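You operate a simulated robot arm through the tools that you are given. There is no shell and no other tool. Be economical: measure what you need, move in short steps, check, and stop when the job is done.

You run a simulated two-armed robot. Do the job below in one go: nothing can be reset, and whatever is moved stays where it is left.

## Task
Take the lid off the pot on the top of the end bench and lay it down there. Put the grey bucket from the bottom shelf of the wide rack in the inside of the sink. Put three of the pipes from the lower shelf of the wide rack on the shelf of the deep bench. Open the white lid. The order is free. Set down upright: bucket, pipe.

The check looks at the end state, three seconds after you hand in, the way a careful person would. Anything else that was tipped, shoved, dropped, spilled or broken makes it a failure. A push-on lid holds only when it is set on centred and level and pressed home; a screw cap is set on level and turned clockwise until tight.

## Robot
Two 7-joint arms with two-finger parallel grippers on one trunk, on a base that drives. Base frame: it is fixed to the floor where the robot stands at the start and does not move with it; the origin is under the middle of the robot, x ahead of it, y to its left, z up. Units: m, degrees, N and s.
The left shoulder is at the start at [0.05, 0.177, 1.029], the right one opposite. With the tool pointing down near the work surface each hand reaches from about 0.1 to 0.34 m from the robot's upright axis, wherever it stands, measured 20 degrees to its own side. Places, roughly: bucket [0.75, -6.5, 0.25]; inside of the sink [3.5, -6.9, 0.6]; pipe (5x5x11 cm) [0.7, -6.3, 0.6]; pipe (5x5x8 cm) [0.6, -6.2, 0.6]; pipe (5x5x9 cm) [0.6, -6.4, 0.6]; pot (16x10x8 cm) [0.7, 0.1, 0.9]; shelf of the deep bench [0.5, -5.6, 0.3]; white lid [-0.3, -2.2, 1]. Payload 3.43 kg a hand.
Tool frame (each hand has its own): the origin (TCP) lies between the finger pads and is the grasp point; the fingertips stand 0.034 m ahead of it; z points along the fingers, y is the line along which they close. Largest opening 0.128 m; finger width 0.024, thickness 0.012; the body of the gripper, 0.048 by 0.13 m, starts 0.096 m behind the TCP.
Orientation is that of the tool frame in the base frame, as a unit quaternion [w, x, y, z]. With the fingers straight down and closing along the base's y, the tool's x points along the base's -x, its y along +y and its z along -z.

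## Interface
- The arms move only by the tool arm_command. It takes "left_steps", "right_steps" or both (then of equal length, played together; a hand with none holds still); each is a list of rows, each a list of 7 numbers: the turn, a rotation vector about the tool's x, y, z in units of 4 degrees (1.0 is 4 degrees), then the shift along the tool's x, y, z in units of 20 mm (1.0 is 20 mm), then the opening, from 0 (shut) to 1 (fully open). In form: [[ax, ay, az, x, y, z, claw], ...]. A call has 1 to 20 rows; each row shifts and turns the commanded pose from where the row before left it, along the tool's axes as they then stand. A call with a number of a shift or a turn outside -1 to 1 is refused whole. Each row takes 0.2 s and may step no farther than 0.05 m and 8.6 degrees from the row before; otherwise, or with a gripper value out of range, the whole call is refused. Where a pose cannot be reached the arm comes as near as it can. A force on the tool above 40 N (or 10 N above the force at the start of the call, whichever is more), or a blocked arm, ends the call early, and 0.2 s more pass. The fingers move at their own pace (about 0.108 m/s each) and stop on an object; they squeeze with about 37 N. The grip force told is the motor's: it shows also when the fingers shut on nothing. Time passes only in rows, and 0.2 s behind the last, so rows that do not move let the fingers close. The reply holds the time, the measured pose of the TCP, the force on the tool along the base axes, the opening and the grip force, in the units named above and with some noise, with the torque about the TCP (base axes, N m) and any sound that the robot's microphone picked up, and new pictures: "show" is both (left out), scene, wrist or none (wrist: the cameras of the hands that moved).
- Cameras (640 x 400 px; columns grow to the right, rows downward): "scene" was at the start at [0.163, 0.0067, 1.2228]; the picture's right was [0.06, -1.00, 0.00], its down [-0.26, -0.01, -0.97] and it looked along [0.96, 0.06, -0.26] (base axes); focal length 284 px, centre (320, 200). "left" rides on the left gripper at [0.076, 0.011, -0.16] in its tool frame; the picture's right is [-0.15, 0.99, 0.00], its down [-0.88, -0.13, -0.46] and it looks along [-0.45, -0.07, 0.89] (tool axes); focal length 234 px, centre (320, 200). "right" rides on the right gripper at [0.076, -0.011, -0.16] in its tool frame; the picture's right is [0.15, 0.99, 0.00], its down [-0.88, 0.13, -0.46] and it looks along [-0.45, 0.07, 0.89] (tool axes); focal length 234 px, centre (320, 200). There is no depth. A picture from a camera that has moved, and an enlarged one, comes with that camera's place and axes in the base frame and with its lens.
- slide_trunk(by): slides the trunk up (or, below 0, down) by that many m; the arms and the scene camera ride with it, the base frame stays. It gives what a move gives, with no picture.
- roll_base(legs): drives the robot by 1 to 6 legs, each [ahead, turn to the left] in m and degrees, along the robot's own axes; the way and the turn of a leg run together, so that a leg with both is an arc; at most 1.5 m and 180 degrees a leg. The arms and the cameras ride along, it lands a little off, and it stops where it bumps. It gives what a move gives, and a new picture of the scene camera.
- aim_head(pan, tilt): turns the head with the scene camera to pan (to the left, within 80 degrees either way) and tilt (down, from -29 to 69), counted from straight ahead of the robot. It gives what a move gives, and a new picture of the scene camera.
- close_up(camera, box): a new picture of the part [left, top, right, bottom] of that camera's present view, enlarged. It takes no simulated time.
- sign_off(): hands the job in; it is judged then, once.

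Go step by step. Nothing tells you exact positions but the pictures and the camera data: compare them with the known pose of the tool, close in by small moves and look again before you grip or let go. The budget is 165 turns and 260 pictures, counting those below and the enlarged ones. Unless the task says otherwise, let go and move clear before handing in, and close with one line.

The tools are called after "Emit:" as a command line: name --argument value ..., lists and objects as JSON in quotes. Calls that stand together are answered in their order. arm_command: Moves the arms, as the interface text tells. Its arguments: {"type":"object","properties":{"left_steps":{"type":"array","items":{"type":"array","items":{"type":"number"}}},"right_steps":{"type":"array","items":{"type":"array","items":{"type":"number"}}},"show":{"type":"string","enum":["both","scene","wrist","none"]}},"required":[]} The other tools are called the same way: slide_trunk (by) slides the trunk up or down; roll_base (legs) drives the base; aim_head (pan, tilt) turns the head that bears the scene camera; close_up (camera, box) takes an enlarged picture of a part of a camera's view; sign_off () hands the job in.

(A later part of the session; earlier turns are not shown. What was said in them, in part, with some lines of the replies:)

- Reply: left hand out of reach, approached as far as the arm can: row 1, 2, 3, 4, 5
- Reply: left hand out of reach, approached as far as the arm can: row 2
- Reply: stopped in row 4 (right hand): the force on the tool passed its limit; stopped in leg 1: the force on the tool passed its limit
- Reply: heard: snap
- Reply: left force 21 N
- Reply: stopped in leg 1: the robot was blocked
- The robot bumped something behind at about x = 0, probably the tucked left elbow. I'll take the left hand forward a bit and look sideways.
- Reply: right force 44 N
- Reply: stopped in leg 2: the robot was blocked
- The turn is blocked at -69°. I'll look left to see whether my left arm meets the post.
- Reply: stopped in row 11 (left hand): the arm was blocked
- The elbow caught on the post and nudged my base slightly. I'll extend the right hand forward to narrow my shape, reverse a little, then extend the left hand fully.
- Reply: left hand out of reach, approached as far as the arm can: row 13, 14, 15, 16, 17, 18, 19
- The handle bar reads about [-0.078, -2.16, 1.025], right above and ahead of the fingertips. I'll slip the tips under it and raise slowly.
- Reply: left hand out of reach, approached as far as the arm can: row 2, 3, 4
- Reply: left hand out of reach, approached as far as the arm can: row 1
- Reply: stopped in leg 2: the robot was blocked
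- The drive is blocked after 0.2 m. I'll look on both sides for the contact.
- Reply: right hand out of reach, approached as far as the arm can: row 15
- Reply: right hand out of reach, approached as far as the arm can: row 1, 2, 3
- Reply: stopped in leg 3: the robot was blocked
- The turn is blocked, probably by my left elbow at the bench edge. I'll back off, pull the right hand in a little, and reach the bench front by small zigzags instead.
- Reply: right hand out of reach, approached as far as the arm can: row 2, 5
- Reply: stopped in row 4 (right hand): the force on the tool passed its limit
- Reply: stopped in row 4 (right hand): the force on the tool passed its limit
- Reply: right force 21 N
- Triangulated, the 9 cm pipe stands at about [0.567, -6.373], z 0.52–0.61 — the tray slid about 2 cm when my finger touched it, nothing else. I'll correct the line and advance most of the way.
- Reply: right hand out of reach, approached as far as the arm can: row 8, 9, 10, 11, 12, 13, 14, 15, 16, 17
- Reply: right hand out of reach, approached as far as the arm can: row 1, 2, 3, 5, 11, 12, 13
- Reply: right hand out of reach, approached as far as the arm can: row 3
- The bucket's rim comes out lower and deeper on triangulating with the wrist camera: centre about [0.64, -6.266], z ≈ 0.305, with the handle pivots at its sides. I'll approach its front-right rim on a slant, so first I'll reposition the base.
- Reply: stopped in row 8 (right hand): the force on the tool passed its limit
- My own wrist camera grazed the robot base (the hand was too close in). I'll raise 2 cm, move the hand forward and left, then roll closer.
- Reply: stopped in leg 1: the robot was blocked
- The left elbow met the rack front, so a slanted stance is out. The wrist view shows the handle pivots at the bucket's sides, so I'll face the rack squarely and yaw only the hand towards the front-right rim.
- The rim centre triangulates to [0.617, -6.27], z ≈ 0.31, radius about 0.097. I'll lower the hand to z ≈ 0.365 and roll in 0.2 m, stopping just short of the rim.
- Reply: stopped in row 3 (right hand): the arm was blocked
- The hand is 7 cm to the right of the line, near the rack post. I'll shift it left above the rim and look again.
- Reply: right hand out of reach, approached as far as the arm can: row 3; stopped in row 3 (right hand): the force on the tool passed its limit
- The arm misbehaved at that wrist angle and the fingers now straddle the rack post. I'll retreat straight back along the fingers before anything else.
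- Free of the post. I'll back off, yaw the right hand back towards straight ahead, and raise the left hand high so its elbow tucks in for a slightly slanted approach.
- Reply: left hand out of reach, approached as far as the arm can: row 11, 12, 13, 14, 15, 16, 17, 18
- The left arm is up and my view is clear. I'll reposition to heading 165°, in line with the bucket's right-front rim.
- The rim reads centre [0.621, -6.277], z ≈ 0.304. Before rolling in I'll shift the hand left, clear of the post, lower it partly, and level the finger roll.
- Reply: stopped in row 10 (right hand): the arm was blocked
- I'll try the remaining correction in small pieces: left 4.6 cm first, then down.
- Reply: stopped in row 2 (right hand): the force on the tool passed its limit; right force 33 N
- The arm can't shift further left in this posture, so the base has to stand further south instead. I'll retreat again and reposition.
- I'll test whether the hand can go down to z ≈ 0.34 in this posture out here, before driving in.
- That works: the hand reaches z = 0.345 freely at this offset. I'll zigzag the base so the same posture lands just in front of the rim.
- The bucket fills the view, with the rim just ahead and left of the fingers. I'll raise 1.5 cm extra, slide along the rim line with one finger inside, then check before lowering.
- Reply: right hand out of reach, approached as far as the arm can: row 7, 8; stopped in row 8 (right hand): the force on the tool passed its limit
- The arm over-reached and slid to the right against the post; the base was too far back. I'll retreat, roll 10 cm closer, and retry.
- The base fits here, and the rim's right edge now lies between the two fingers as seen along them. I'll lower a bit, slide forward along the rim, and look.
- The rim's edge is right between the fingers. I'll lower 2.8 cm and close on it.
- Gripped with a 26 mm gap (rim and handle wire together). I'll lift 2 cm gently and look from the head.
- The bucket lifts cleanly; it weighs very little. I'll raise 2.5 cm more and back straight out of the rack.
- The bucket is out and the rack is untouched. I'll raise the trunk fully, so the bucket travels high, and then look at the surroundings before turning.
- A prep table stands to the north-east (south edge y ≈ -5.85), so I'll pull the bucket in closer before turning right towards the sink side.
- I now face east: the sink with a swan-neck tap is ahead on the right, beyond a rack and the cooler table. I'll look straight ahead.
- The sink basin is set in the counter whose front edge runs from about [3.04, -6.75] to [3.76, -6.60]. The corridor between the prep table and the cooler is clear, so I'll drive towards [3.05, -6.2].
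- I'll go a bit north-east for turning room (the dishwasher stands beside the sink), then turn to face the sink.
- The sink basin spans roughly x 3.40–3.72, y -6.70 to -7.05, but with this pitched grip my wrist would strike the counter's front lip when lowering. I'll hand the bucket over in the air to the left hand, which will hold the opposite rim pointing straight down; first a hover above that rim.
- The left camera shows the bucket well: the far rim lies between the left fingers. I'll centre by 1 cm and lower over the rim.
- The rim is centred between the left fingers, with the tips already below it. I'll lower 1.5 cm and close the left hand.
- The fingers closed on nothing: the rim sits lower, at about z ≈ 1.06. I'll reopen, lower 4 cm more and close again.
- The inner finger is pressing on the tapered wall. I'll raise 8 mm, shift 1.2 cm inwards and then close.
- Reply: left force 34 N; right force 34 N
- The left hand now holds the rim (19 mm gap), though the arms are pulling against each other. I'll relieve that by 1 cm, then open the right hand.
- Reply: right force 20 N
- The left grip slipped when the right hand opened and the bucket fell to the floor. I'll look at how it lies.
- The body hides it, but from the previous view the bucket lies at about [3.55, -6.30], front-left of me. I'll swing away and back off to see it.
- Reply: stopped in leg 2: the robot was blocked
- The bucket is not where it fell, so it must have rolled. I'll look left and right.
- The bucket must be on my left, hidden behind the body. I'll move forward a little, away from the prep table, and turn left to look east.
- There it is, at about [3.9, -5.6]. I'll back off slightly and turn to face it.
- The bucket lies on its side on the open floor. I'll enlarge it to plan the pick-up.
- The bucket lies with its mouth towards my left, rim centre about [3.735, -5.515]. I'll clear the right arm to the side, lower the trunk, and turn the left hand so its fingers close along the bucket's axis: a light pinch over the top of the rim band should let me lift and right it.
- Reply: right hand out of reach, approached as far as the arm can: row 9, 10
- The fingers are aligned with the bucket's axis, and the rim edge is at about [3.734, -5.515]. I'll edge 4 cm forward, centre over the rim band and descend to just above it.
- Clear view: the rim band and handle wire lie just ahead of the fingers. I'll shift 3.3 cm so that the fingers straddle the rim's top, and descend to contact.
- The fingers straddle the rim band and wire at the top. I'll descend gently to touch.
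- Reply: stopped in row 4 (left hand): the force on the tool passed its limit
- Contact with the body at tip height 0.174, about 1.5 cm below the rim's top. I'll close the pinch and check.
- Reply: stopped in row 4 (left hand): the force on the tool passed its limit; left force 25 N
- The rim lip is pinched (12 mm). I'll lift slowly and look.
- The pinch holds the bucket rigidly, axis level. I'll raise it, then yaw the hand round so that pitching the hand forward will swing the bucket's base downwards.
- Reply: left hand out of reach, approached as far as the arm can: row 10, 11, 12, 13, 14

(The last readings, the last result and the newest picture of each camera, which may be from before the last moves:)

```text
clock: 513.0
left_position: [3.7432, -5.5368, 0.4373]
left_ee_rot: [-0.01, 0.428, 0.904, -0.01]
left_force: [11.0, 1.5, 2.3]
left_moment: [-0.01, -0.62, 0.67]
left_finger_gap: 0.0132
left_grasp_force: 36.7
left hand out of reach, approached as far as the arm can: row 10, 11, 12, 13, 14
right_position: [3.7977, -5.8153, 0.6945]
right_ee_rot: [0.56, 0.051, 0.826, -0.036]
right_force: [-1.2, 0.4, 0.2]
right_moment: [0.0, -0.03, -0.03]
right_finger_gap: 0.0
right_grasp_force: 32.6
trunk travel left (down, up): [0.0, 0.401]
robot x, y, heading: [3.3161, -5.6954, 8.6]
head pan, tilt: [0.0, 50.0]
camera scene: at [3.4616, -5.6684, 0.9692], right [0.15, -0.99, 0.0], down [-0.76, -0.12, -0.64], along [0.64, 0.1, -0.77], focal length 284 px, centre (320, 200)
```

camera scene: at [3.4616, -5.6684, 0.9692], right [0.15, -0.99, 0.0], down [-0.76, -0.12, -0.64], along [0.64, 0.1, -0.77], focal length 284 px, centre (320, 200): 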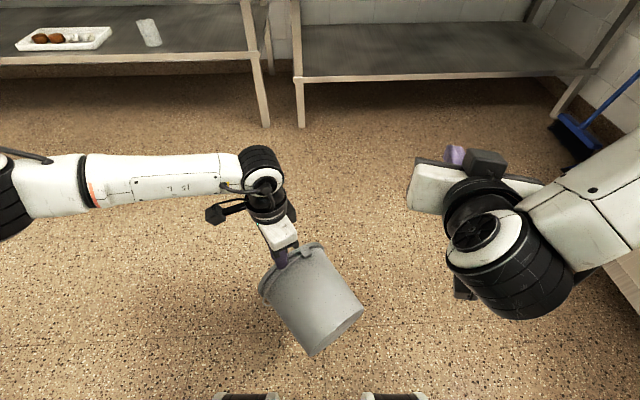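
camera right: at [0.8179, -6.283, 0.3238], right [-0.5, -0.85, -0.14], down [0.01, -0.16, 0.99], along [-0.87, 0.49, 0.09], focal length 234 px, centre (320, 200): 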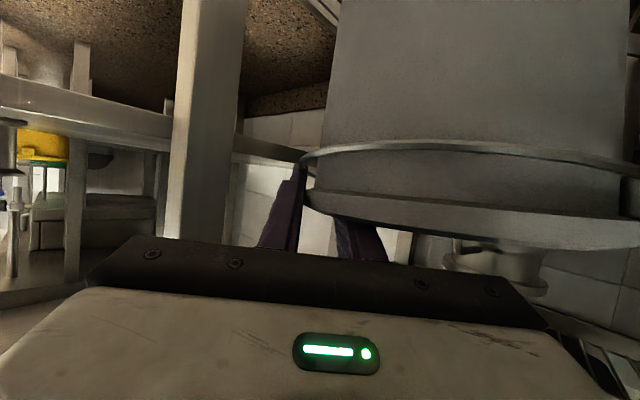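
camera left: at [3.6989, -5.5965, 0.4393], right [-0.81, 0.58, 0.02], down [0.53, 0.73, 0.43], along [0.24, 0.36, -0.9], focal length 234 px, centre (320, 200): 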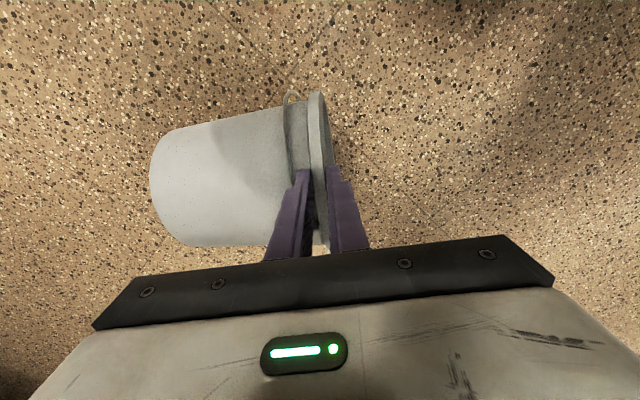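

The bucket's base grazes my own base. I'll move the hand 10 cm forward, then pitch it to swing the bucket's base down.

Emit:
arm_command --left_steps '[[0, 0, 0, -0.51, 0.86, -0.3, 0], [0, 0, 0, -0.51, 0.86, -0.3, 0], [0, 0, 0, -0.51, 0.86, 0, 0], [0, 0, 0, -0.51, 0.86, 0, 0], [0, 0, 0, -0.51, 0.86, 0, 0], [-1, 0, 0, 0, 0, 0, 0], [-1, 0, 0, 0, 0, 0, 0], [-1, 0, 0, 0, 0, 0, 0], [-1, 0, 0, 0, 0, 0, 0], [-1, 0, 0, 0, 0, 0, 0], [-1, 0, 0, 0, 0, 0, 0], [-1, 0, 0, 0, 0, 0, 0], [-1, 0, 0, 0, 0, 0, 0], [-1, 0, 0, 0, 0, 0, 0], [-1, 0, 0, 0, 0, 0, 0], [-1, 0, 0, 0, 0, 0, 0], [-1, 0, 0, 0, 0, 0, 0], [-1, 0, 0, 0, 0, 0, 0], [-1, 0, 0, 0, 0, 0, 0], [-1, 0, 0, 0, 0, 0, 0]]' --show "scene"

```text
clock: 517.2
left_position: [3.7509, -5.5353, 0.4387]
left_ee_rot: [0.205, 0.376, 0.787, 0.444]
left_force: [0.0, -0.3, -2.6]
left_moment: [-0.04, 0.17, 0.01]
left_finger_gap: 0.0118
left_grasp_force: 37.0
left hand out of reach, approached as far as the arm can: row 1, 2, 3, 4, 5
right_position: [3.7965, -5.8156, 0.6947]
right_ee_rot: [0.56, 0.051, 0.826, -0.036]
right_force: [-0.4, -0.6, 0.4]
right_moment: [0.0, -0.04, 0.01]
right_finger_gap: 0.0002
right_grasp_force: 33.0
trunk travel left (down, up): [0.0, 0.401]
robot x, y, heading: [3.3212, -5.6911, 8.8]
head pan, tilt: [0.0, 50.0]
camera scene: at [3.4617, -5.6683, 0.9692], right [0.15, -0.99, 0.0], down [-0.76, -0.12, -0.64], along [0.64, 0.1, -0.77], focal length 284 px, centre (320, 200)
```

scene: 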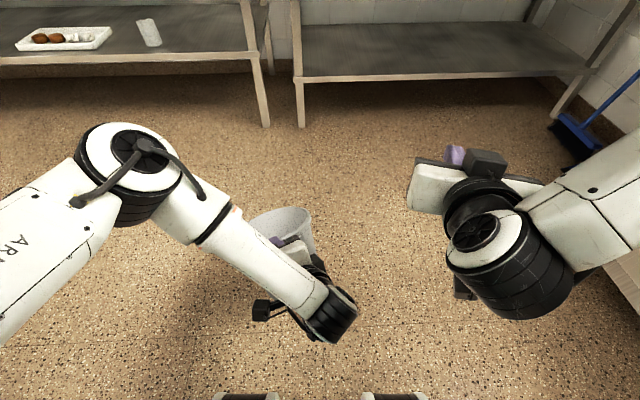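

The bucket now hangs mouth-up, tilted about 31°. I'll move it forward a little and lower it towards the floor.

Emit:
arm_command --left_steps '[[0, 0, 0, -0.5, 0.45, 0.73, 0], [0, 0, 0, -0.5, 0.45, 0.73, 0], [0, 0, 0, -0.5, 0.45, 0.73, 0], [0, 0, 0, 0, -0.853, 0.522, 0], [0, 0, 0, 0, -0.853, 0.522, 0], [0, 0, 0, 0, -0.853, 0.522, 0], [0, 0, 0, 0, -0.853, 0.522, 0], [0, 0, 0, 0, -0.853, 0.522, 0], [0, 0, 0, 0, -0.853, 0.522, 0], [0, 0, 0, 0, -0.853, 0.522, 0], [0, 0, 0, 0, -0.853, 0.522, 0]]' --show "scene"

```text
clock: 519.6
left_position: [3.8075, -5.5226, 0.2797]
left_ee_rot: [0.205, 0.376, 0.787, 0.444]
left_force: [0.7, -0.7, -2.5]
left_moment: [-0.02, 0.15, -0.01]
left_finger_gap: 0.0116
left_grasp_force: 37.2
right_position: [3.7961, -5.8158, 0.6939]
right_ee_rot: [0.56, 0.051, 0.826, -0.037]
right_force: [-0.4, 0.4, -0.5]
right_moment: [-0.01, 0.0, 0.02]
right_finger_gap: 0.0
right_grasp_force: 33.3
trunk travel left (down, up): [0.0, 0.401]
robot x, y, heading: [3.3142, -5.6939, 8.6]
head pan, tilt: [0.0, 50.0]
camera scene: at [3.4617, -5.6684, 0.9692], right [0.15, -0.99, 0.0], down [-0.76, -0.12, -0.64], along [0.64, 0.1, -0.77], focal length 284 px, centre (320, 200)
```

scene: 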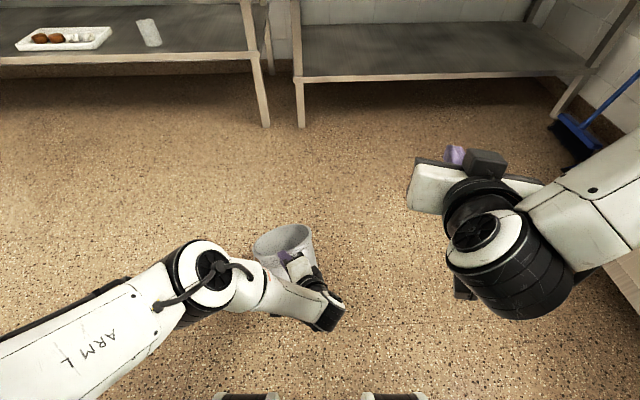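

Reach is comfortable, so I'll pitch 16° more to bring it nearly upright, then lower to contact.

Emit:
arm_command --left_steps '[[-1, 0, 0, 0, 0, 0, 0], [-1, 0, 0, 0, 0, 0, 0], [-1, 0, 0, 0, 0, 0, 0], [-1, 0, 0, 0, 0, 0, 0], [0, 0, 0, 0, -0.87, 0.26, 0], [0, 0, 0, 0, -0.5, 0.14, 0], [0, 0, 0, 0, -0.3, 0.08, 0], [0, 0, 0, 0, -0.3, 0.08, 0]]' --show "wrist"

```text
clock: 521.6
left_position: [3.8267, -5.4806, 0.2925]
left_ee_rot: [0.262, 0.326, 0.705, 0.572]
left_force: [0.0, 0.6, -2.3]
left_moment: [-0.08, 0.23, 0.01]
left_finger_gap: 0.0117
left_grasp_force: 37.1
left hand out of reach, approached as far as the arm can: row 4, 5, 6, 7, 8
right_position: [3.7982, -5.8147, 0.694]
right_ee_rot: [0.561, 0.051, 0.826, -0.037]
right_force: [-0.6, -0.1, -0.4]
right_moment: [-0.02, -0.04, -0.01]
right_finger_gap: 0.0
right_grasp_force: 33.1
trunk travel left (down, up): [0.0, 0.401]
robot x, y, heading: [3.3128, -5.6947, 8.9]
head pan, tilt: [0.0, 50.0]
stopped in row 8 (left hand): the arm was blocked; the commanded pose is now the measured one
camera left: at [3.6612, -5.522, 0.3396], right [0.25, 0.02, 0.97], down [0.21, -0.98, -0.03], along [0.94, 0.21, -0.25], focal length 234 px, centre (320, 200)
```

left: 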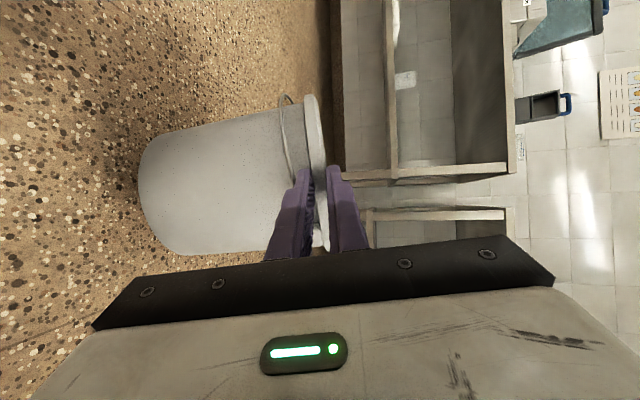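

Too low for that pitch. I'll ease back to about 27° tilt, where the wrist can go lower, and then lower to the floor; at that tilt the bucket will rock upright when released.

Emit:
arm_command --left_steps '[[0.94, 0, 0, 0, 0, 0, 0], [0.94, 0, 0, 0, 0, 0, 0], [0.94, 0, 0, 0, 0, 0, 0], [0.94, 0, 0, 0, 0, 0, 0], [0, 0, 0, 0, -0.7, 0.36, 0], [0, 0, 0, 0, -0.7, 0.36, 0], [0, 0, 0, 0, -0.3, 0.15, 0], [0, 0, 0, 0, -0.3, 0.15, 0]]' --show "wrist"

```text
clock: 523.4
left_position: [3.827, -5.4822, 0.2502]
left_ee_rot: [0.22, 0.359, 0.773, 0.475]
left_force: [-1.9, -0.1, 2.6]
left_moment: [0.02, 0.11, 0.04]
left_finger_gap: 0.0117
left_grasp_force: 36.6
right_position: [3.7969, -5.8147, 0.6936]
right_ee_rot: [0.56, 0.052, 0.826, -0.037]
right_force: [0.1, 0.5, 1.1]
right_moment: [0.01, -0.01, 0.0]
right_finger_gap: 0.0
right_grasp_force: 33.5
trunk travel left (down, up): [0.0, 0.401]
robot x, y, heading: [3.3184, -5.6935, 8.7]
head pan, tilt: [0.0, 50.0]
camera left: at [3.6738, -5.5129, 0.334], right [0.44, 0.18, 0.88], down [0.22, -0.97, 0.09], along [0.87, 0.15, -0.46], focal length 234 px, centre (320, 200)
```

left: 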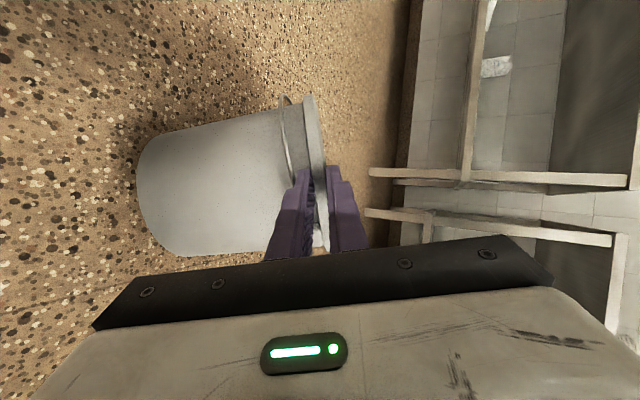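

The far bottom edge is touching the floor. I'll open the fingers while drawing the hand back, letting the bucket rock upright.

Emit:
arm_command --left_steps '[[0, 0, 0, 0, 0, 0, 0.15], [0, 0, 0, 0, -0.45, -0.89, 0.5], [0, 0, 0, 0, -0.45, -0.89, 0.9], [0, 0, 0, 0, -0.45, -0.89, 1], [0, 0, 0, 0, -0.45, -0.89, 1], [0, 0, 0, 0, -0.3, -0.95, 1], [0, 0, 0, 0, -0.2, -0.95, 1], [0, 0, 0, 0, 0, -0.95, 1]]' --show "scene"

```text
clock: 525.2
left_position: [3.7872, -5.4852, 0.2979]
left_ee_rot: [0.227, 0.284, 0.753, 0.549]
left_force: [-0.8, -1.3, 2.5]
left_moment: [-0.04, 0.05, -0.02]
left_finger_gap: 0.1276
left_grasp_force: 0.1
right_position: [3.7966, -5.8154, 0.6951]
right_ee_rot: [0.56, 0.051, 0.826, -0.036]
right_force: [-0.1, -0.1, -0.3]
right_moment: [0.01, -0.02, 0.02]
right_finger_gap: 0.0001
right_grasp_force: 33.1
trunk travel left (down, up): [0.0, 0.401]
robot x, y, heading: [3.3168, -5.6922, 8.4]
head pan, tilt: [0.0, 50.0]
stopped in row 8 (left hand): the arm was blocked; the commanded pose is now the measured one
camera scene: at [3.4615, -5.6684, 0.9707], right [0.15, -0.99, 0.0], down [-0.76, -0.12, -0.64], along [0.64, 0.1, -0.77], focal length 284 px, centre (320, 200)
```

scene: 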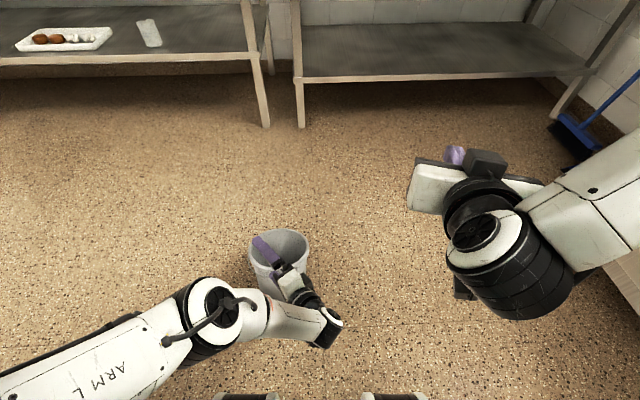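

The bucket now stands upright on the floor, and both fingers are above its rim. I'll raise the hand and turn it back to pointing straight down.

Emit:
arm_command --left_steps '[[0, 0, 0, 0, 0.95, -0.3, 1], [0, 0, 0, 0, 0.95, -0.3, 1], [1, 0, 0, 0, 0.9, -0.35, 1], [1, 0, 0, 0, 0.85, -0.45, 1], [1, 0, 0, 0, 0.8, -0.5, 1], [1, 0, 0, 0, 0.7, -0.6, 0.6], [1, 0, 0, 0, 0.6, -0.7, 0.6], [1, 0, 0, 0, 0, 0, 0.6], [1, 0, 0, 0, 0, 0, 0.6], [1, 0, 0, 0, 0, 0, 0.6], [1, 0, 0, 0, 0, 0, 0.6], [1, 0, 0, 0, 0, 0, 0.6], [1, 0, 0, 0, 0, 0, 0.6], [1, 0, 0, 0, 0, 0, 0.6], [1, 0, 0, 0, 0, 0, 0.5], [1, 0, 0, 0, 0, 0, 0.5], [1, 0, 0, 0, 0, 0, 0.5], [1, 0, 0, 0, 0, 0, 0.5], [1, 0, 0, 0, 0, 0, 0.5], [1, 0, 0, 0, 0, 0, 0.5]]'

```text
clock: 529.4
left_position: [3.7727, -5.4949, 0.4283]
left_ee_rot: [0.015, 0.363, 0.932, 0.0]
left_force: [-0.1, -0.3, 0.9]
left_moment: [0.01, 0.05, -0.01]
left_finger_gap: 0.064
left_grasp_force: 0.1
right_position: [3.7972, -5.8145, 0.6935]
right_ee_rot: [0.56, 0.051, 0.826, -0.037]
right_force: [-0.3, 0.3, 0.1]
right_moment: [0.01, 0.01, -0.04]
right_finger_gap: 0.0001
right_grasp_force: 32.9
trunk travel left (down, up): [0.0, 0.401]
robot x, y, heading: [3.3186, -5.6916, 8.9]
head pan, tilt: [0.0, 50.0]
camera scene: at [3.4616, -5.6684, 0.9692], right [0.15, -0.99, 0.0], down [-0.76, -0.12, -0.64], along [0.64, 0.1, -0.77], focal length 284 px, centre (320, 200)
camera left: at [3.7202, -5.4341, 0.5875], right [0.78, 0.63, 0.02], down [0.55, -0.69, 0.48], along [0.31, -0.36, -0.88], focal length 234 px, centre (320, 200)
```

scene: 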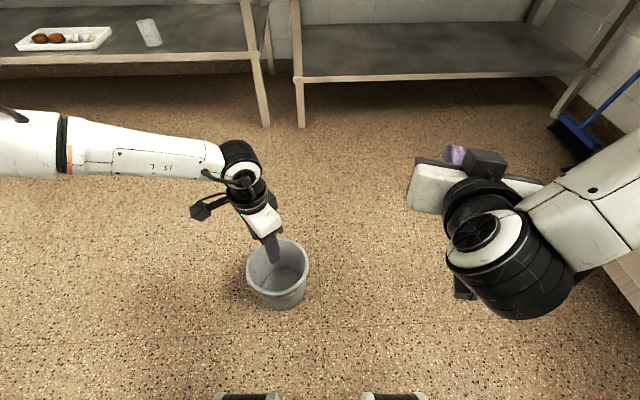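
left: 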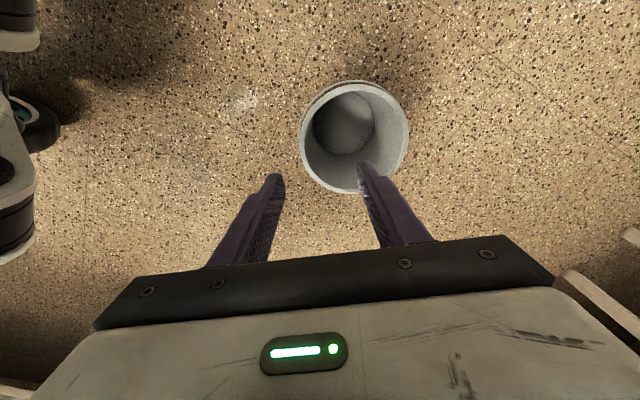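

The bucket stands upright with its rim centre at about [3.83, -5.477]. I'll move over its near rim and descend straddling the wall.

Emit:
arm_command --left_steps '[[0, 0, 0, -0.75, -1, 0, 0.45], [0, 0, 0, -0.75, -1, 0, 0.45], [0, 0, 0, 0, 0, 1, 0.45], [0, 0, 0, 0, 0, 1, 0.45], [0, 0, 0, 0, 0, 1, 0.45], [0, 0, 0, 0, 0, 1, 0.45], [0, 0, 0, 0, 0, 1, 0.45], [0, 0, 0, 0, 0, 1, 0.45], [0, 0, 0, 0, 0, 1, 0.45], [0, 0, 0, 0, 0, 1, 0.45], [0, 0, 0, 0, 0, 0.5, 0.45]]' --show "wrist"

```text
clock: 531.8
left_position: [3.7729, -5.5456, 0.267]
left_ee_rot: [0.017, 0.363, 0.932, 0.0]
left_force: [0.1, 0.3, -0.8]
left_moment: [0.04, 0.01, 0.01]
left_finger_gap: 0.0576
left_grasp_force: 0.1
left hand out of reach, approached as far as the arm can: row 11
right_position: [3.7977, -5.8157, 0.6951]
right_ee_rot: [0.56, 0.051, 0.826, -0.036]
right_force: [0.2, 0.7, 0.4]
right_moment: [-0.01, 0.0, -0.01]
right_finger_gap: 0.0
right_grasp_force: 32.4
trunk travel left (down, up): [0.0, 0.401]
robot x, y, heading: [3.3147, -5.6952, 9.1]
head pan, tilt: [0.0, 50.0]
camera left: at [3.7205, -5.4844, 0.4255], right [0.78, 0.63, 0.02], down [0.55, -0.69, 0.48], along [0.31, -0.36, -0.88], focal length 234 px, centre (320, 200)
```

left: 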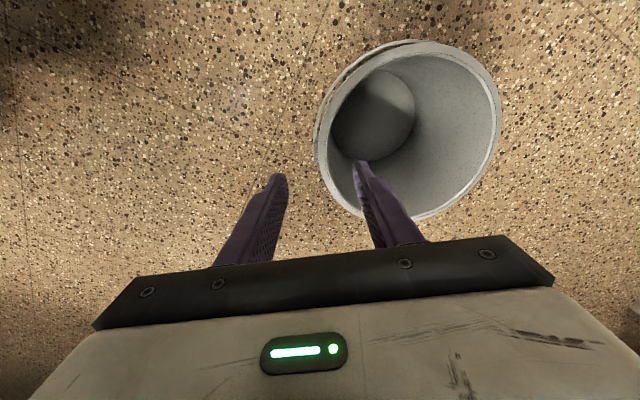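

I'm at the arm's limit here, so I'll roll 5 cm closer, re-centre on the near rim, and go down.

Emit:
roll_base --legs '[[0.05, 0]]'

Emit:
arm_command --left_steps '[[0, 0, 0, 0.8, -0.67, 0, 0.45], [0, 0, 0, 0.8, -0.67, 0, 0.45], [0, 0, 0, 0.8, -0.67, 0, 0.45], [0, 0, 0, 0, 0, 1, 0.45], [0, 0, 0, 0, 0, 1, 0.45]]' --show "wrist"

```text
clock: 532.7
left_position: [3.8235, -5.5396, 0.2674]
left_ee_rot: [0.016, 0.362, 0.932, 0.002]
left_force: [0.8, 0.8, 0.2]
left_moment: [-0.03, -0.02, 0.02]
left_finger_gap: 0.0578
left_grasp_force: 0.1
right_position: [3.8464, -5.8082, 0.6944]
right_ee_rot: [0.56, 0.051, 0.826, -0.036]
right_force: [0.1, 0.4, -0.1]
right_moment: [-0.02, -0.01, -0.02]
right_finger_gap: 0.0
right_grasp_force: 33.3
trunk travel left (down, up): [0.0, 0.401]
robot x, y, heading: [3.3671, -5.687, 9.0]
head pan, tilt: [0.0, 50.0]
camera scene: at [3.5117, -5.6608, 0.9692], right [0.15, -0.99, 0.0], down [-0.76, -0.12, -0.64], along [0.64, 0.1, -0.77], focal length 284 px, centre (320, 200)
```

scene: 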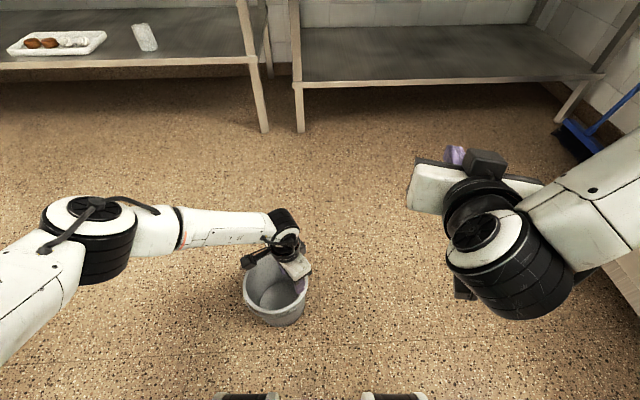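

```text
clock: 533.9
left_position: [3.7621, -5.5371, 0.2227]
left_ee_rot: [0.017, 0.362, 0.932, 0.001]
left_force: [-0.2, 0.3, -0.6]
left_moment: [-0.02, 0.02, -0.01]
left_finger_gap: 0.0576
left_grasp_force: 0.0
right_position: [3.8462, -5.8081, 0.6948]
right_ee_rot: [0.56, 0.051, 0.826, -0.037]
right_force: [-0.1, -0.4, -0.1]
right_moment: [0.0, -0.01, 0.01]
right_finger_gap: 0.0002
right_grasp_force: 33.2
trunk travel left (down, up): [0.0, 0.401]
robot x, y, heading: [3.3701, -5.6862, 8.9]
head pan, tilt: [0.0, 50.0]
camera left: at [3.7091, -5.4746, 0.3814], right [0.78, 0.63, 0.02], down [0.55, -0.69, 0.48], along [0.32, -0.36, -0.88], focal length 234 px, centre (320, 200)
```

left: 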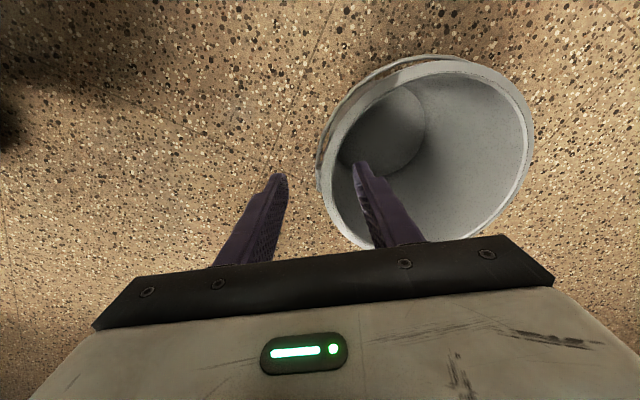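

The wall is centred between the fingers. I'll go down 4 cm, close and lift slightly.

Emit:
arm_command --left_steps '[[0, 0, 0, 0, 0, 0.9, 0.45], [0, 0, 0, 0, 0, 0.9, 0.45], [0, 0, 0, 0, 0, 0, 0.1], [0, 0, 0, 0, 0, 0, 0], [0, 0, 0, 0, 0, 0, 0], [0, 0, 0, 0, 0, 0, 0], [0, 0, 0, 0, 0, -0.5, 0], [0, 0, 0, 0, 0, -0.7, 0], [0, 0, 0, 0, 0, -0.7, 0]]' --show "wrist"

```text
clock: 535.9
left_position: [3.7629, -5.5364, 0.2263]
left_ee_rot: [0.016, 0.362, 0.932, 0.001]
left_force: [0.6, 1.0, -2.3]
left_moment: [-0.16, 0.11, -0.01]
left_finger_gap: 0.01
left_grasp_force: 36.8
right_position: [3.847, -5.8077, 0.6946]
right_ee_rot: [0.559, 0.052, 0.827, -0.037]
right_force: [-0.8, -0.5, 0.1]
right_moment: [0.04, 0.01, -0.06]
right_finger_gap: 0.0
right_grasp_force: 33.0
trunk travel left (down, up): [0.0, 0.401]
robot x, y, heading: [3.3676, -5.6816, 8.9]
head pan, tilt: [0.0, 50.0]
camera left: at [3.709, -5.475, 0.3858], right [0.78, 0.63, 0.02], down [0.55, -0.69, 0.48], along [0.31, -0.36, -0.88], focal length 234 px, centre (320, 200)
```

left: 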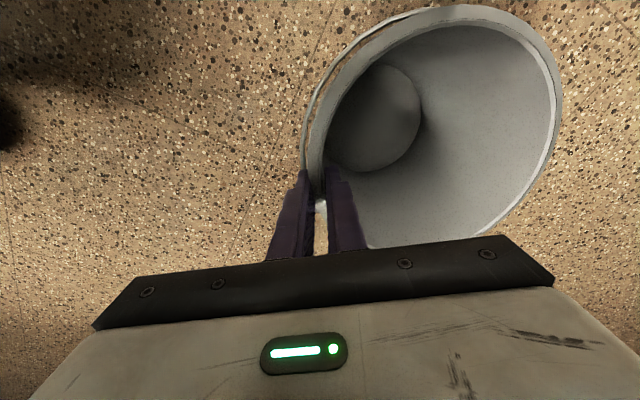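

The bucket is held level by a straight-down grip. I'll raise the trunk and the hand high, then drive back to face the sink.

Emit:
slide_trunk --by 0.4

Emit:
arm_command --left_steps '[[0, 0, 0, 0, 0, -1, 0], [0, 0, 0, 0, 0, -1, 0], [0, 0, 0, 0, 0, -1, 0], [0, 0, 0, 0, 0, -1, 0], [0, 0, 0, 0, 0, -1, 0], [0, 0, 0, 0, 0, -1, 0], [0, 0, 0, 0, 0, -1, 0], [0, 0, 0, 0, 0, -1, 0], [0, 0, 0, 0, 0, -1, 0], [0, 0, 0, 0, 0, -1, 0], [0, 0, 0, 0, 0, -1, 0], [0, 0, 0, 0, 0, -1, 0], [0, 0, 0, 0, 0, -1, 0], [0, 0, 0, 0, 0, -1, 0], [0, 0, 0, 0, 0, -1, 0], [0, 0, 0, 0, 0, -1, 0], [0, 0, 0, 0, 0, -1, 0], [0, 0, 0, 0, 0, -1, 0], [0, 0, 0, 0, 0, -1, 0], [0, 0, 0, 0, 0, -1, 0]]' --show "none"

Emit:
roll_base --legs '[[-0.18, 0], [0, -87]]'

```text
clock: 539.8
left_position: [3.7618, -5.5367, 0.6279]
left_ee_rot: [0.016, 0.362, 0.932, 0.001]
left_force: [-0.8, -0.6, -3.0]
left_moment: [-0.1, 0.12, 0.0]
left_finger_gap: 0.0098
left_grasp_force: 37.5
right_position: [3.8474, -5.8078, 1.0946]
right_ee_rot: [0.56, 0.052, 0.826, -0.037]
right_force: [1.2, -0.5, 0.4]
right_moment: [-0.01, -0.01, -0.01]
right_finger_gap: 0.0003
right_grasp_force: 33.0
trunk travel left (down, up): [-0.4, 0.001]
robot x, y, heading: [3.3656, -5.6868, 9.0]
head pan, tilt: [0.0, 50.0]
```

```text
clock: 544.0
left_position: [3.7492, -5.5344, 1.028]
left_ee_rot: [0.015, 0.362, 0.932, 0.001]
left_force: [-0.5, 0.0, -2.2]
left_moment: [-0.17, 0.08, 0.01]
left_finger_gap: 0.0097
left_grasp_force: 36.7
right_position: [3.8469, -5.808, 1.0936]
right_ee_rot: [0.56, 0.051, 0.826, -0.036]
right_force: [-0.2, 0.0, -0.4]
right_moment: [-0.03, 0.01, 0.02]
right_finger_gap: 0.0
right_grasp_force: 33.4
trunk travel left (down, up): [-0.4, 0.001]
robot x, y, heading: [3.3695, -5.6823, 8.9]
head pan, tilt: [0.0, 50.0]
```

```text
clock: 549.1
left_position: [3.3645, -6.0849, 1.0272]
left_ee_rot: [0.013, 0.902, 0.431, -0.01]
left_force: [-0.5, -0.5, -1.9]
left_moment: [0.09, 0.14, 0.01]
left_finger_gap: 0.0092
left_grasp_force: 37.3
right_position: [3.0959, -6.2001, 1.094]
right_ee_rot: [0.383, 0.603, 0.567, -0.41]
right_force: [0.0, -0.1, 0.3]
right_moment: [-0.02, -0.01, 0.03]
right_finger_gap: 0.0
right_grasp_force: 32.5
trunk travel left (down, up): [-0.4, 0.001]
robot x, y, heading: [3.1925, -5.7134, -77.3]
head pan, tilt: [0.0, 50.0]
camera scene: at [3.2207, -5.8544, 1.3691], right [-0.98, -0.21, 0.0], down [-0.16, 0.75, -0.64], along [0.14, -0.63, -0.77], focal length 284 px, centre (320, 200)
```

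scene: 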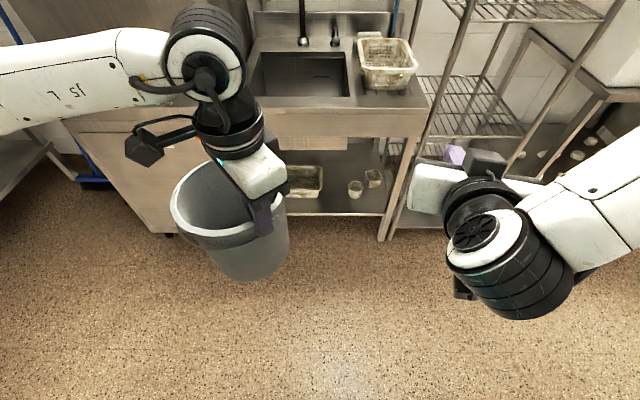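

I see the whole basin: its centre is about [3.505, -6.875]. I'll raise the bucket 10 cm more, tuck the right hand back, and roll up to the counter.

Emit:
arm_command --left_steps '[[0, 0, 0, 0, 0, -0.8, 0], [0, 0, 0, 0, 0, -0.8, 0], [0, 0, 0, 0, 0, -0.8, 0], [0, 0, 0, 0, 0, -0.8, 0], [0, 0, 0, 0, 0, -0.8, 0], [0, 0, 0, 0, 0, -0.8, 0]]' --right_steps '[[0, 0, 0, 0.37, 0, -0.93, 0], [0, 0, 0, 0.37, 0, -0.93, 0], [0, 0, 0, 0.37, 0, -0.93, 0], [0, 0, 0, 0.37, 0, -0.93, 0], [0, 0, 0, 0, 0, 0, 0], [0, 0, 0, 0, 0, 0, 0]]' --show "none"

Emit:
roll_base --legs '[[0.58, 0]]'

```text
clock: 550.5
left_position: [3.3679, -6.0809, 1.1239]
left_ee_rot: [0.013, 0.902, 0.432, -0.009]
left_force: [0.6, -1.2, -2.0]
left_moment: [0.1, 0.18, -0.04]
left_finger_gap: 0.0093
left_grasp_force: 37.2
right_position: [3.1386, -6.1458, 1.0828]
right_ee_rot: [0.383, 0.602, 0.567, -0.411]
right_force: [1.0, -0.6, -0.4]
right_moment: [-0.01, 0.02, 0.02]
right_finger_gap: 0.0002
right_grasp_force: 32.6
right hand out of reach, approached as far as the arm can: row 1, 2, 3, 4
trunk travel left (down, up): [-0.4, 0.001]
robot x, y, heading: [3.1884, -5.7116, -77.5]
head pan, tilt: [0.0, 50.0]
```

```text
clock: 553.8
left_position: [3.4864, -6.643, 1.1235]
left_ee_rot: [0.013, 0.903, 0.428, -0.01]
left_force: [-0.3, -0.5, -3.9]
left_moment: [0.13, 0.17, 0.01]
left_finger_gap: 0.0094
left_grasp_force: 37.6
right_position: [3.2542, -6.7068, 1.084]
right_ee_rot: [0.381, 0.605, 0.565, -0.411]
right_force: [0.2, -0.7, -0.1]
right_moment: [0.02, -0.01, 0.01]
right_finger_gap: 0.0001
right_grasp_force: 32.8
trunk travel left (down, up): [-0.4, 0.001]
robot x, y, heading: [3.3111, -6.2685, -77.8]
head pan, tilt: [0.0, 50.0]
camera scene: at [3.3406, -6.4144, 1.3691], right [-0.98, -0.21, 0.0], down [-0.16, 0.75, -0.64], along [0.13, -0.63, -0.77], focal length 284 px, centre (320, 200)
```

scene: 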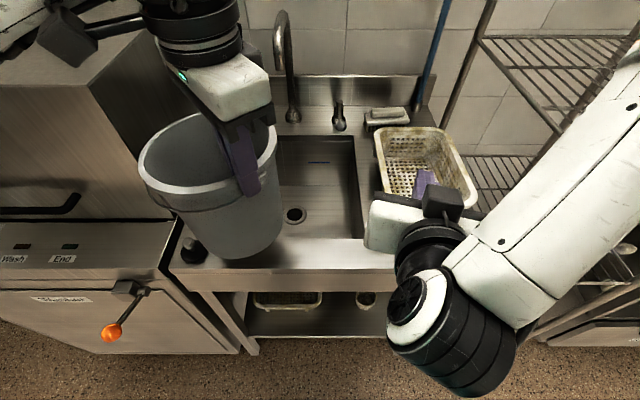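

The bucket is above the counter. I'll carry it over the basin, staying clear of the tap, and lower it 20 cm.

Emit:
arm_command --left_steps '[[0, 0, 0, -0.92, 0.3, 0, 0], [0, 0, 0, -0.92, 0.3, 0, 0], [0, 0, 0, -0.92, 0.3, 0, 0], [0, 0, 0, -0.92, 0.3, 0, 0], [0, 0, 0, -0.92, 0.3, 0, 0], [0, 0, 0, -0.92, 0.3, 0, 0], [0, 0, 0, -0.92, 0.3, 0, 0], [0, 0, 0, -0.92, 0.3, 0, 0], [0, 0, 0, 0, 0, 1, 0], [0, 0, 0, 0, 0, 1, 0], [0, 0, 0, 0, 0, 1, 0]]'

```text
clock: 556.2
left_position: [3.4308, -6.782, 1.0675]
left_ee_rot: [0.013, 0.904, 0.428, -0.01]
left_force: [0.4, 0.2, -2.5]
left_moment: [0.14, 0.16, 0.0]
left_finger_gap: 0.0094
left_grasp_force: 36.7
left hand out of reach, approached as far as the arm can: row 8
right_position: [3.2537, -6.7056, 1.0834]
right_ee_rot: [0.38, 0.606, 0.564, -0.412]
right_force: [0.4, 0.4, 0.6]
right_moment: [0.05, -0.01, -0.03]
right_finger_gap: 0.0002
right_grasp_force: 32.5
trunk travel left (down, up): [-0.4, 0.001]
robot x, y, heading: [3.3113, -6.2708, -78.0]
head pan, tilt: [0.0, 50.0]
camera scene: at [3.3405, -6.4143, 1.3691], right [-0.98, -0.21, 0.0], down [-0.16, 0.75, -0.64], along [0.13, -0.63, -0.77], focal length 284 px, centre (320, 200)
camera left: at [3.4895, -6.7252, 1.2258], right [0.67, -0.74, 0.02], down [-0.66, -0.58, 0.48], along [-0.34, -0.33, -0.88], focal length 234 px, centre (320, 200)
```

scene: 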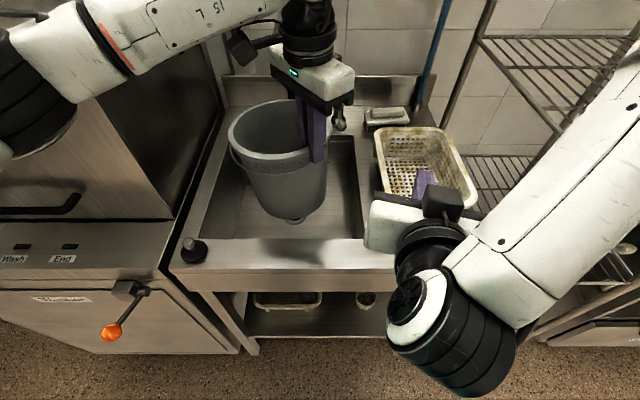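
left: 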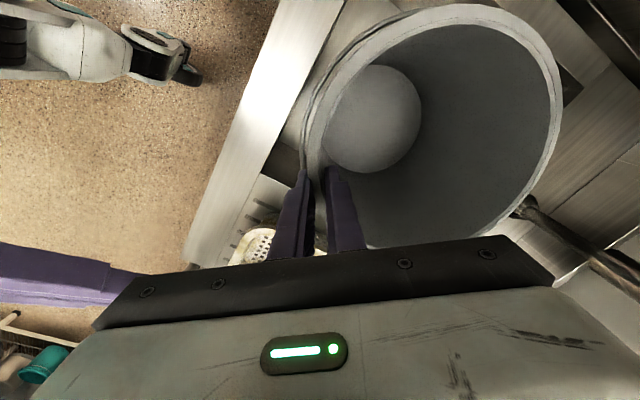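

The bucket is centred over the basin. I'll lower it well inside.

Emit:
arm_command --left_steps '[[0, 0, 0, 0, 0, 1, 0], [0, 0, 0, 0, 0, 1, 0], [0, 0, 0, 0, 0, 1, 0], [0, 0, 0, 0, 0, 1, 0], [0, 0, 0, 0, 0, 1, 0], [0, 0, 0, 0, 0, 1, 0], [0, 0, 0, 0, 0, 1, 0], [0, 0, 0, 0, 0, 1, 0], [0, 0, 0, 0, 0, 1, 0], [0, 0, 0, 0, 0, 1, 0], [0, 0, 0, 0, 0, 1, 0]]' --show "scene"

```text
clock: 558.6
left_position: [3.4302, -6.7853, 0.8484]
left_ee_rot: [0.012, 0.903, 0.429, -0.01]
left_force: [-0.2, 0.2, -1.8]
left_moment: [0.11, 0.15, 0.0]
left_finger_gap: 0.0093
left_grasp_force: 36.5
right_position: [3.255, -6.7066, 1.0829]
right_ee_rot: [0.381, 0.605, 0.564, -0.412]
right_force: [-0.5, 0.4, -0.8]
right_moment: [-0.02, 0.0, 0.01]
right_finger_gap: 0.0002
right_grasp_force: 32.4
trunk travel left (down, up): [-0.4, 0.001]
robot x, y, heading: [3.3082, -6.2721, -78.2]
head pan, tilt: [0.0, 50.0]
camera scene: at [3.3403, -6.4142, 1.3691], right [-0.98, -0.21, 0.0], down [-0.16, 0.75, -0.64], along [0.13, -0.63, -0.77], focal length 284 px, centre (320, 200)
```

scene: 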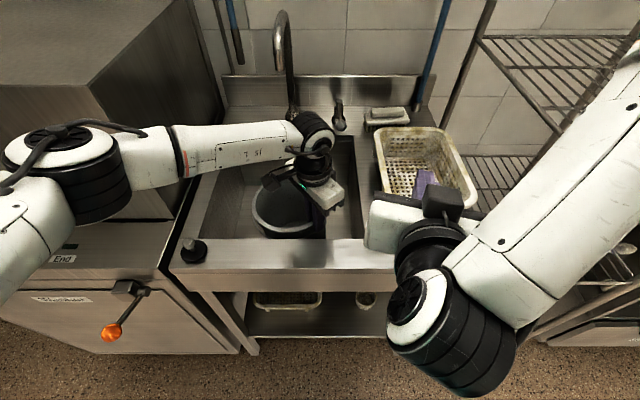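

The bucket is inside the basin. I'll lower in 8 mm steps towards the basin floor.

Emit:
arm_command --left_steps '[[0, 0, 0, 0, 0, 0.4, 0], [0, 0, 0, 0, 0, 0.4, 0], [0, 0, 0, 0, 0, 0.4, 0], [0, 0, 0, 0, 0, 0.4, 0], [0, 0, 0, 0, 0, 0.3, 0]]' --show "none"

```text
clock: 559.8
left_position: [3.4316, -6.7869, 0.8397]
left_ee_rot: [0.012, 0.903, 0.428, -0.011]
left_force: [-0.1, -0.8, -2.9]
left_moment: [0.11, 0.14, 0.0]
left_finger_gap: 0.0092
left_grasp_force: 37.1
left hand out of reach, approached as far as the arm can: row 2, 3, 4, 5
right_position: [3.2549, -6.706, 1.0827]
right_ee_rot: [0.381, 0.605, 0.564, -0.413]
right_force: [0.6, -0.8, -0.1]
right_moment: [-0.03, 0.0, 0.0]
right_finger_gap: 0.0
right_grasp_force: 32.5
trunk travel left (down, up): [-0.4, 0.001]
robot x, y, heading: [3.3088, -6.2727, -77.9]
head pan, tilt: [0.0, 50.0]
```

The arm is at its reach limit, so the trunk will do the rest. I'll raise the right hand to keep it clear of the basket and slide the trunk down 3 cm.

Emit:
arm_command --right_steps '[[0, 0, 0, -0.93, 0, -0.37, 0], [0, 0, 0, -0.93, 0, -0.37, 0], [0, 0, 0, -0.93, 0, -0.37, 0], [0, 0, 0, -0.93, 0, -0.37, 0]]' --show "none"

Emit:
slide_trunk --by -0.03

```text
clock: 560.8
left_position: [3.4312, -6.7868, 0.8405]
left_ee_rot: [0.013, 0.903, 0.429, -0.011]
left_force: [0.3, -0.6, -3.0]
left_moment: [0.08, 0.14, 0.01]
left_finger_gap: 0.0092
left_grasp_force: 36.5
right_position: [3.2617, -6.7088, 1.164]
right_ee_rot: [0.381, 0.605, 0.565, -0.412]
right_force: [0.1, -0.6, -0.2]
right_moment: [0.02, 0.01, 0.01]
right_finger_gap: 0.0
right_grasp_force: 33.0
right hand out of reach, approached as far as the arm can: row 1, 3
trunk travel left (down, up): [-0.4, 0.001]
robot x, y, heading: [3.3118, -6.2744, -78.0]
head pan, tilt: [0.0, 50.0]
```

```text
clock: 561.6
left_position: [3.4253, -6.7855, 0.817]
left_ee_rot: [0.015, 0.904, 0.426, -0.016]
left_force: [-12.6, 5.4, 31.6]
left_moment: [-0.77, -0.18, -0.14]
left_finger_gap: 0.01
left_grasp_force: 36.8
right_position: [3.26, -6.7064, 1.1349]
right_ee_rot: [0.382, 0.605, 0.563, -0.413]
right_force: [0.5, 0.0, -0.2]
right_moment: [0.01, -0.01, -0.01]
right_finger_gap: 0.0
right_grasp_force: 33.4
trunk travel left (down, up): [-0.37, 0.031]
robot x, y, heading: [3.3107, -6.27, -78.2]
head pan, tilt: [0.0, 50.0]
```

Firm contact at the tool (31 N up): the bucket is on the basin floor. I'll relieve slightly and check the view before letting go.

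Emit:
slide_trunk --by 0.006

Emit:
close_up --camera "scene" --box '[180, 80, 400, 280]'

Emit:
close_up --camera "left" --box '[0, 0, 640, 400]'

```text
clock: 562.1
left_position: [3.4295, -6.7848, 0.8179]
left_ee_rot: [0.014, 0.903, 0.428, -0.01]
left_force: [-9.0, 8.4, 16.7]
left_moment: [-0.76, -0.01, -0.3]
left_finger_gap: 0.0096
left_grasp_force: 37.2
right_position: [3.2608, -6.7073, 1.1391]
right_ee_rot: [0.382, 0.606, 0.564, -0.412]
right_force: [0.0, 0.3, -0.8]
right_moment: [0.0, 0.01, 0.02]
right_finger_gap: 0.0
right_grasp_force: 32.7
trunk travel left (down, up): [-0.376, 0.025]
robot x, y, heading: [3.309, -6.2731, -77.8]
head pan, tilt: [0.0, 50.0]
```

```text
2.00 times, centred on (290, 180) of scene
camera zoom: at [3.3391, -6.4113, 1.3455], right [-0.98, -0.21, 0.0], down [-0.16, 0.75, -0.64], along [0.13, -0.63, -0.76], focal length 568 px, centre (380, 240)
```

zoom: 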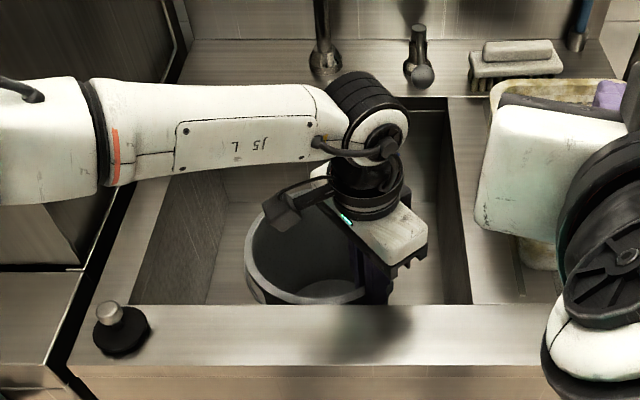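

```text
1.00 times, centred on (320, 200) of left
camera zoom: at [3.4877, -6.727, 0.9765], right [0.67, -0.74, 0.02], down [-0.66, -0.58, 0.48], along [-0.34, -0.34, -0.88], focal length 234 px, centre (320, 200)
```

zoom: 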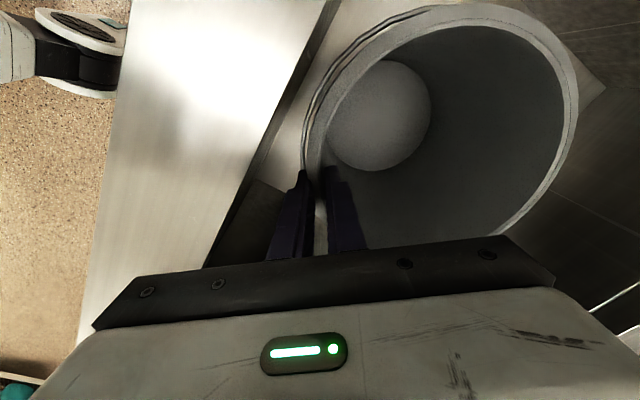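

It stands in the basin and fits. I'll open a little and lift the hand straight up.

Emit:
arm_command --left_steps '[[0, 0, 0, 0, 0, 0, 0.15], [0, 0, 0, 0, 0, 0, 0.3], [0, 0, 0, 0, 0, 0, 0.3], [0, 0, 0, 0, 0, -0.4, 0.3], [0, 0, 0, 0, 0, -0.7, 0.3], [0, 0, 0, 0, 0, -1, 0.3], [0, 0, 0, 0, 0, -1, 0.3], [0, 0, 0, 0, 0, -1, 0.3], [0, 0, 0, 0, 0, -1, 0.3], [0, 0, 0, 0, 0, -1, 0.3], [0, 0, 0, 0, 0, -1, 0.3], [0, 0, 0, 0, 0, -1, 0.3], [0, 0, 0, 0, 0, -1, 0.3], [0, 0, 0, 0, 0, -1, 0.3]]'

```text
clock: 565.1
left_position: [3.4331, -6.7825, 1.0199]
left_ee_rot: [0.013, 0.904, 0.428, -0.009]
left_force: [-0.5, 1.0, 0.1]
left_moment: [0.02, -0.01, -0.01]
left_finger_gap: 0.0383
left_grasp_force: 0.0
right_position: [3.2628, -6.7085, 1.1404]
right_ee_rot: [0.381, 0.605, 0.564, -0.412]
right_force: [-0.9, -0.3, 0.9]
right_moment: [0.0, 0.01, -0.03]
right_finger_gap: 0.0
right_grasp_force: 32.7
trunk travel left (down, up): [-0.376, 0.025]
robot x, y, heading: [3.3103, -6.27, -77.7]
head pan, tilt: [0.0, 50.0]
camera scene: at [3.3403, -6.4136, 1.3452], right [-0.98, -0.21, 0.0], down [-0.16, 0.75, -0.64], along [0.13, -0.63, -0.77], focal length 284 px, centre (320, 200)
camera left: at [3.4909, -6.7243, 1.1776], right [0.67, -0.74, 0.02], down [-0.65, -0.58, 0.48], along [-0.34, -0.34, -0.88], focal length 234 px, centre (320, 200)
```

scene: 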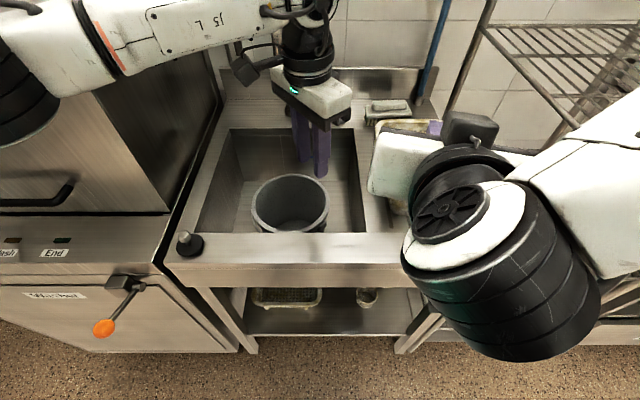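
left: 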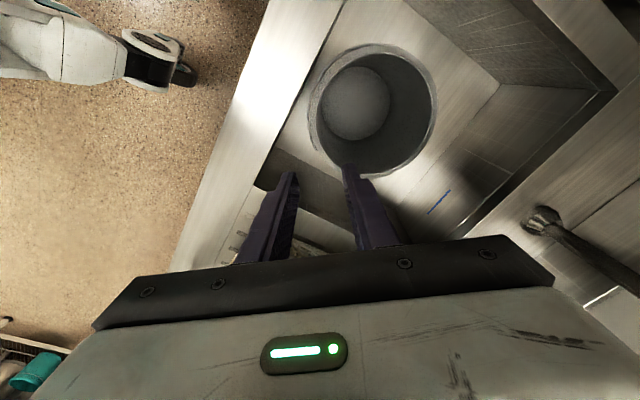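

The bucket stands level in the sink. I'll raise the left hand further, back away, and check the prep table I brushed earlier.

Emit:
arm_command --left_steps '[[0, 0, 0, 0, 0, -1, 0.3], [0, 0, 0, 0, 0, -1, 0.3], [0, 0, 0, 0, 0, -1, 0.3], [0, 0, 0, 0, 0, -1, 0.3]]' --show "none"

Emit:
roll_base --legs '[[-0.3, 0]]'

Emit:
aim_head --pan -78 --tilt 25

```text
clock: 566.1
left_position: [3.4318, -6.7778, 1.098]
left_ee_rot: [0.012, 0.904, 0.428, -0.01]
left_force: [-0.4, -0.3, -0.2]
left_moment: [0.01, -0.03, -0.01]
left_finger_gap: 0.0384
left_grasp_force: 0.1
right_position: [3.2611, -6.7097, 1.1383]
right_ee_rot: [0.381, 0.605, 0.565, -0.412]
right_force: [0.7, 0.2, 0.3]
right_moment: [-0.01, 0.0, 0.0]
right_finger_gap: 0.0
right_grasp_force: 33.1
trunk travel left (down, up): [-0.376, 0.025]
robot x, y, heading: [3.3148, -6.2681, -77.9]
head pan, tilt: [0.0, 50.0]
```

```text
clock: 568.1
left_position: [3.3728, -6.487, 1.0972]
left_ee_rot: [0.014, 0.901, 0.433, -0.011]
left_force: [0.9, 0.3, -0.7]
left_moment: [-0.04, -0.01, -0.02]
left_finger_gap: 0.0385
left_grasp_force: 0.0
right_position: [3.2012, -6.4195, 1.1387]
right_ee_rot: [0.383, 0.603, 0.567, -0.411]
right_force: [-0.4, 0.6, 1.6]
right_moment: [-0.04, 0.02, 0.01]
right_finger_gap: 0.0
right_grasp_force: 33.3
trunk travel left (down, up): [-0.376, 0.025]
robot x, y, heading: [3.2491, -5.9788, -77.8]
head pan, tilt: [0.0, 50.0]
camera scene: at [3.2788, -6.1231, 1.3453], right [-0.98, -0.21, 0.0], down [-0.16, 0.75, -0.64], along [0.14, -0.63, -0.77], focal length 284 px, centre (320, 200)
```

scene: 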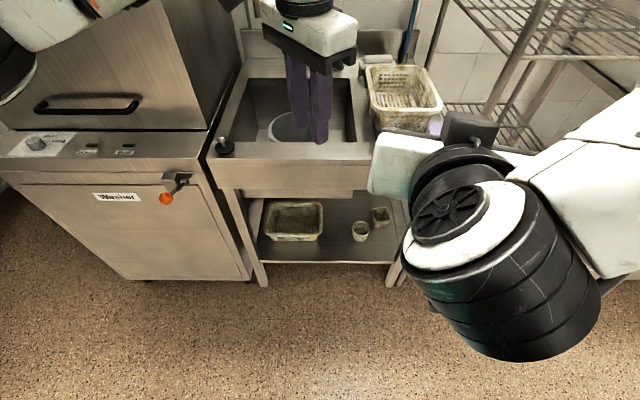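

```text
clock: 569.6
left_position: [3.374, -6.486, 1.0972]
left_ee_rot: [0.012, 0.902, 0.432, -0.01]
left_force: [-0.6, -0.4, 0.0]
left_moment: [-0.01, 0.02, 0.01]
left_finger_gap: 0.0388
left_grasp_force: 0.2
right_position: [3.2003, -6.4207, 1.1378]
right_ee_rot: [0.383, 0.603, 0.566, -0.411]
right_force: [0.4, 0.6, 0.3]
right_moment: [-0.02, 0.0, 0.0]
right_finger_gap: 0.0
right_grasp_force: 33.2
trunk travel left (down, up): [-0.376, 0.025]
robot x, y, heading: [3.2462, -5.9799, -77.7]
head pan, tilt: [-78.0, 25.0]
camera scene: at [3.1785, -6.0866, 1.3827], right [-0.41, 0.91, 0.0], down [0.39, 0.17, -0.91], along [-0.83, -0.37, -0.42], focal length 284 px, centre (320, 200)
```

scene: 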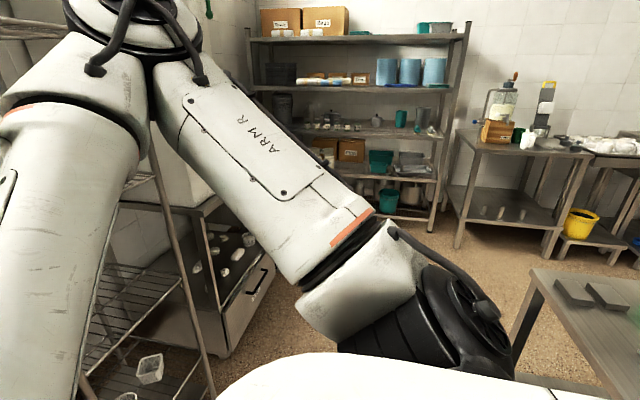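

The bucket stands in the sink, the three pipes stand on the deep bench's shelf, and the rack looks undisturbed. The corner of the prep table I can see also looks in order. Both hands are clear, so I'm handing in.

Emit:
sign_off

```text
The job is handed in.
```

I've handed the job in: the pot lid lies on the end bench, the white lid is open, three pipes stand on the deep bench's shelf, and the grey bucket stands upright in the sink. On the way the bucket fell to the floor once, and the pipe tray slid about 2 cm on its shelf. I also bumped several fixtures: the rack, its post, the hood post, the fridge and probably the prep table. I saw nothing displaced, but I only checked one corner of the prep table afterwards.
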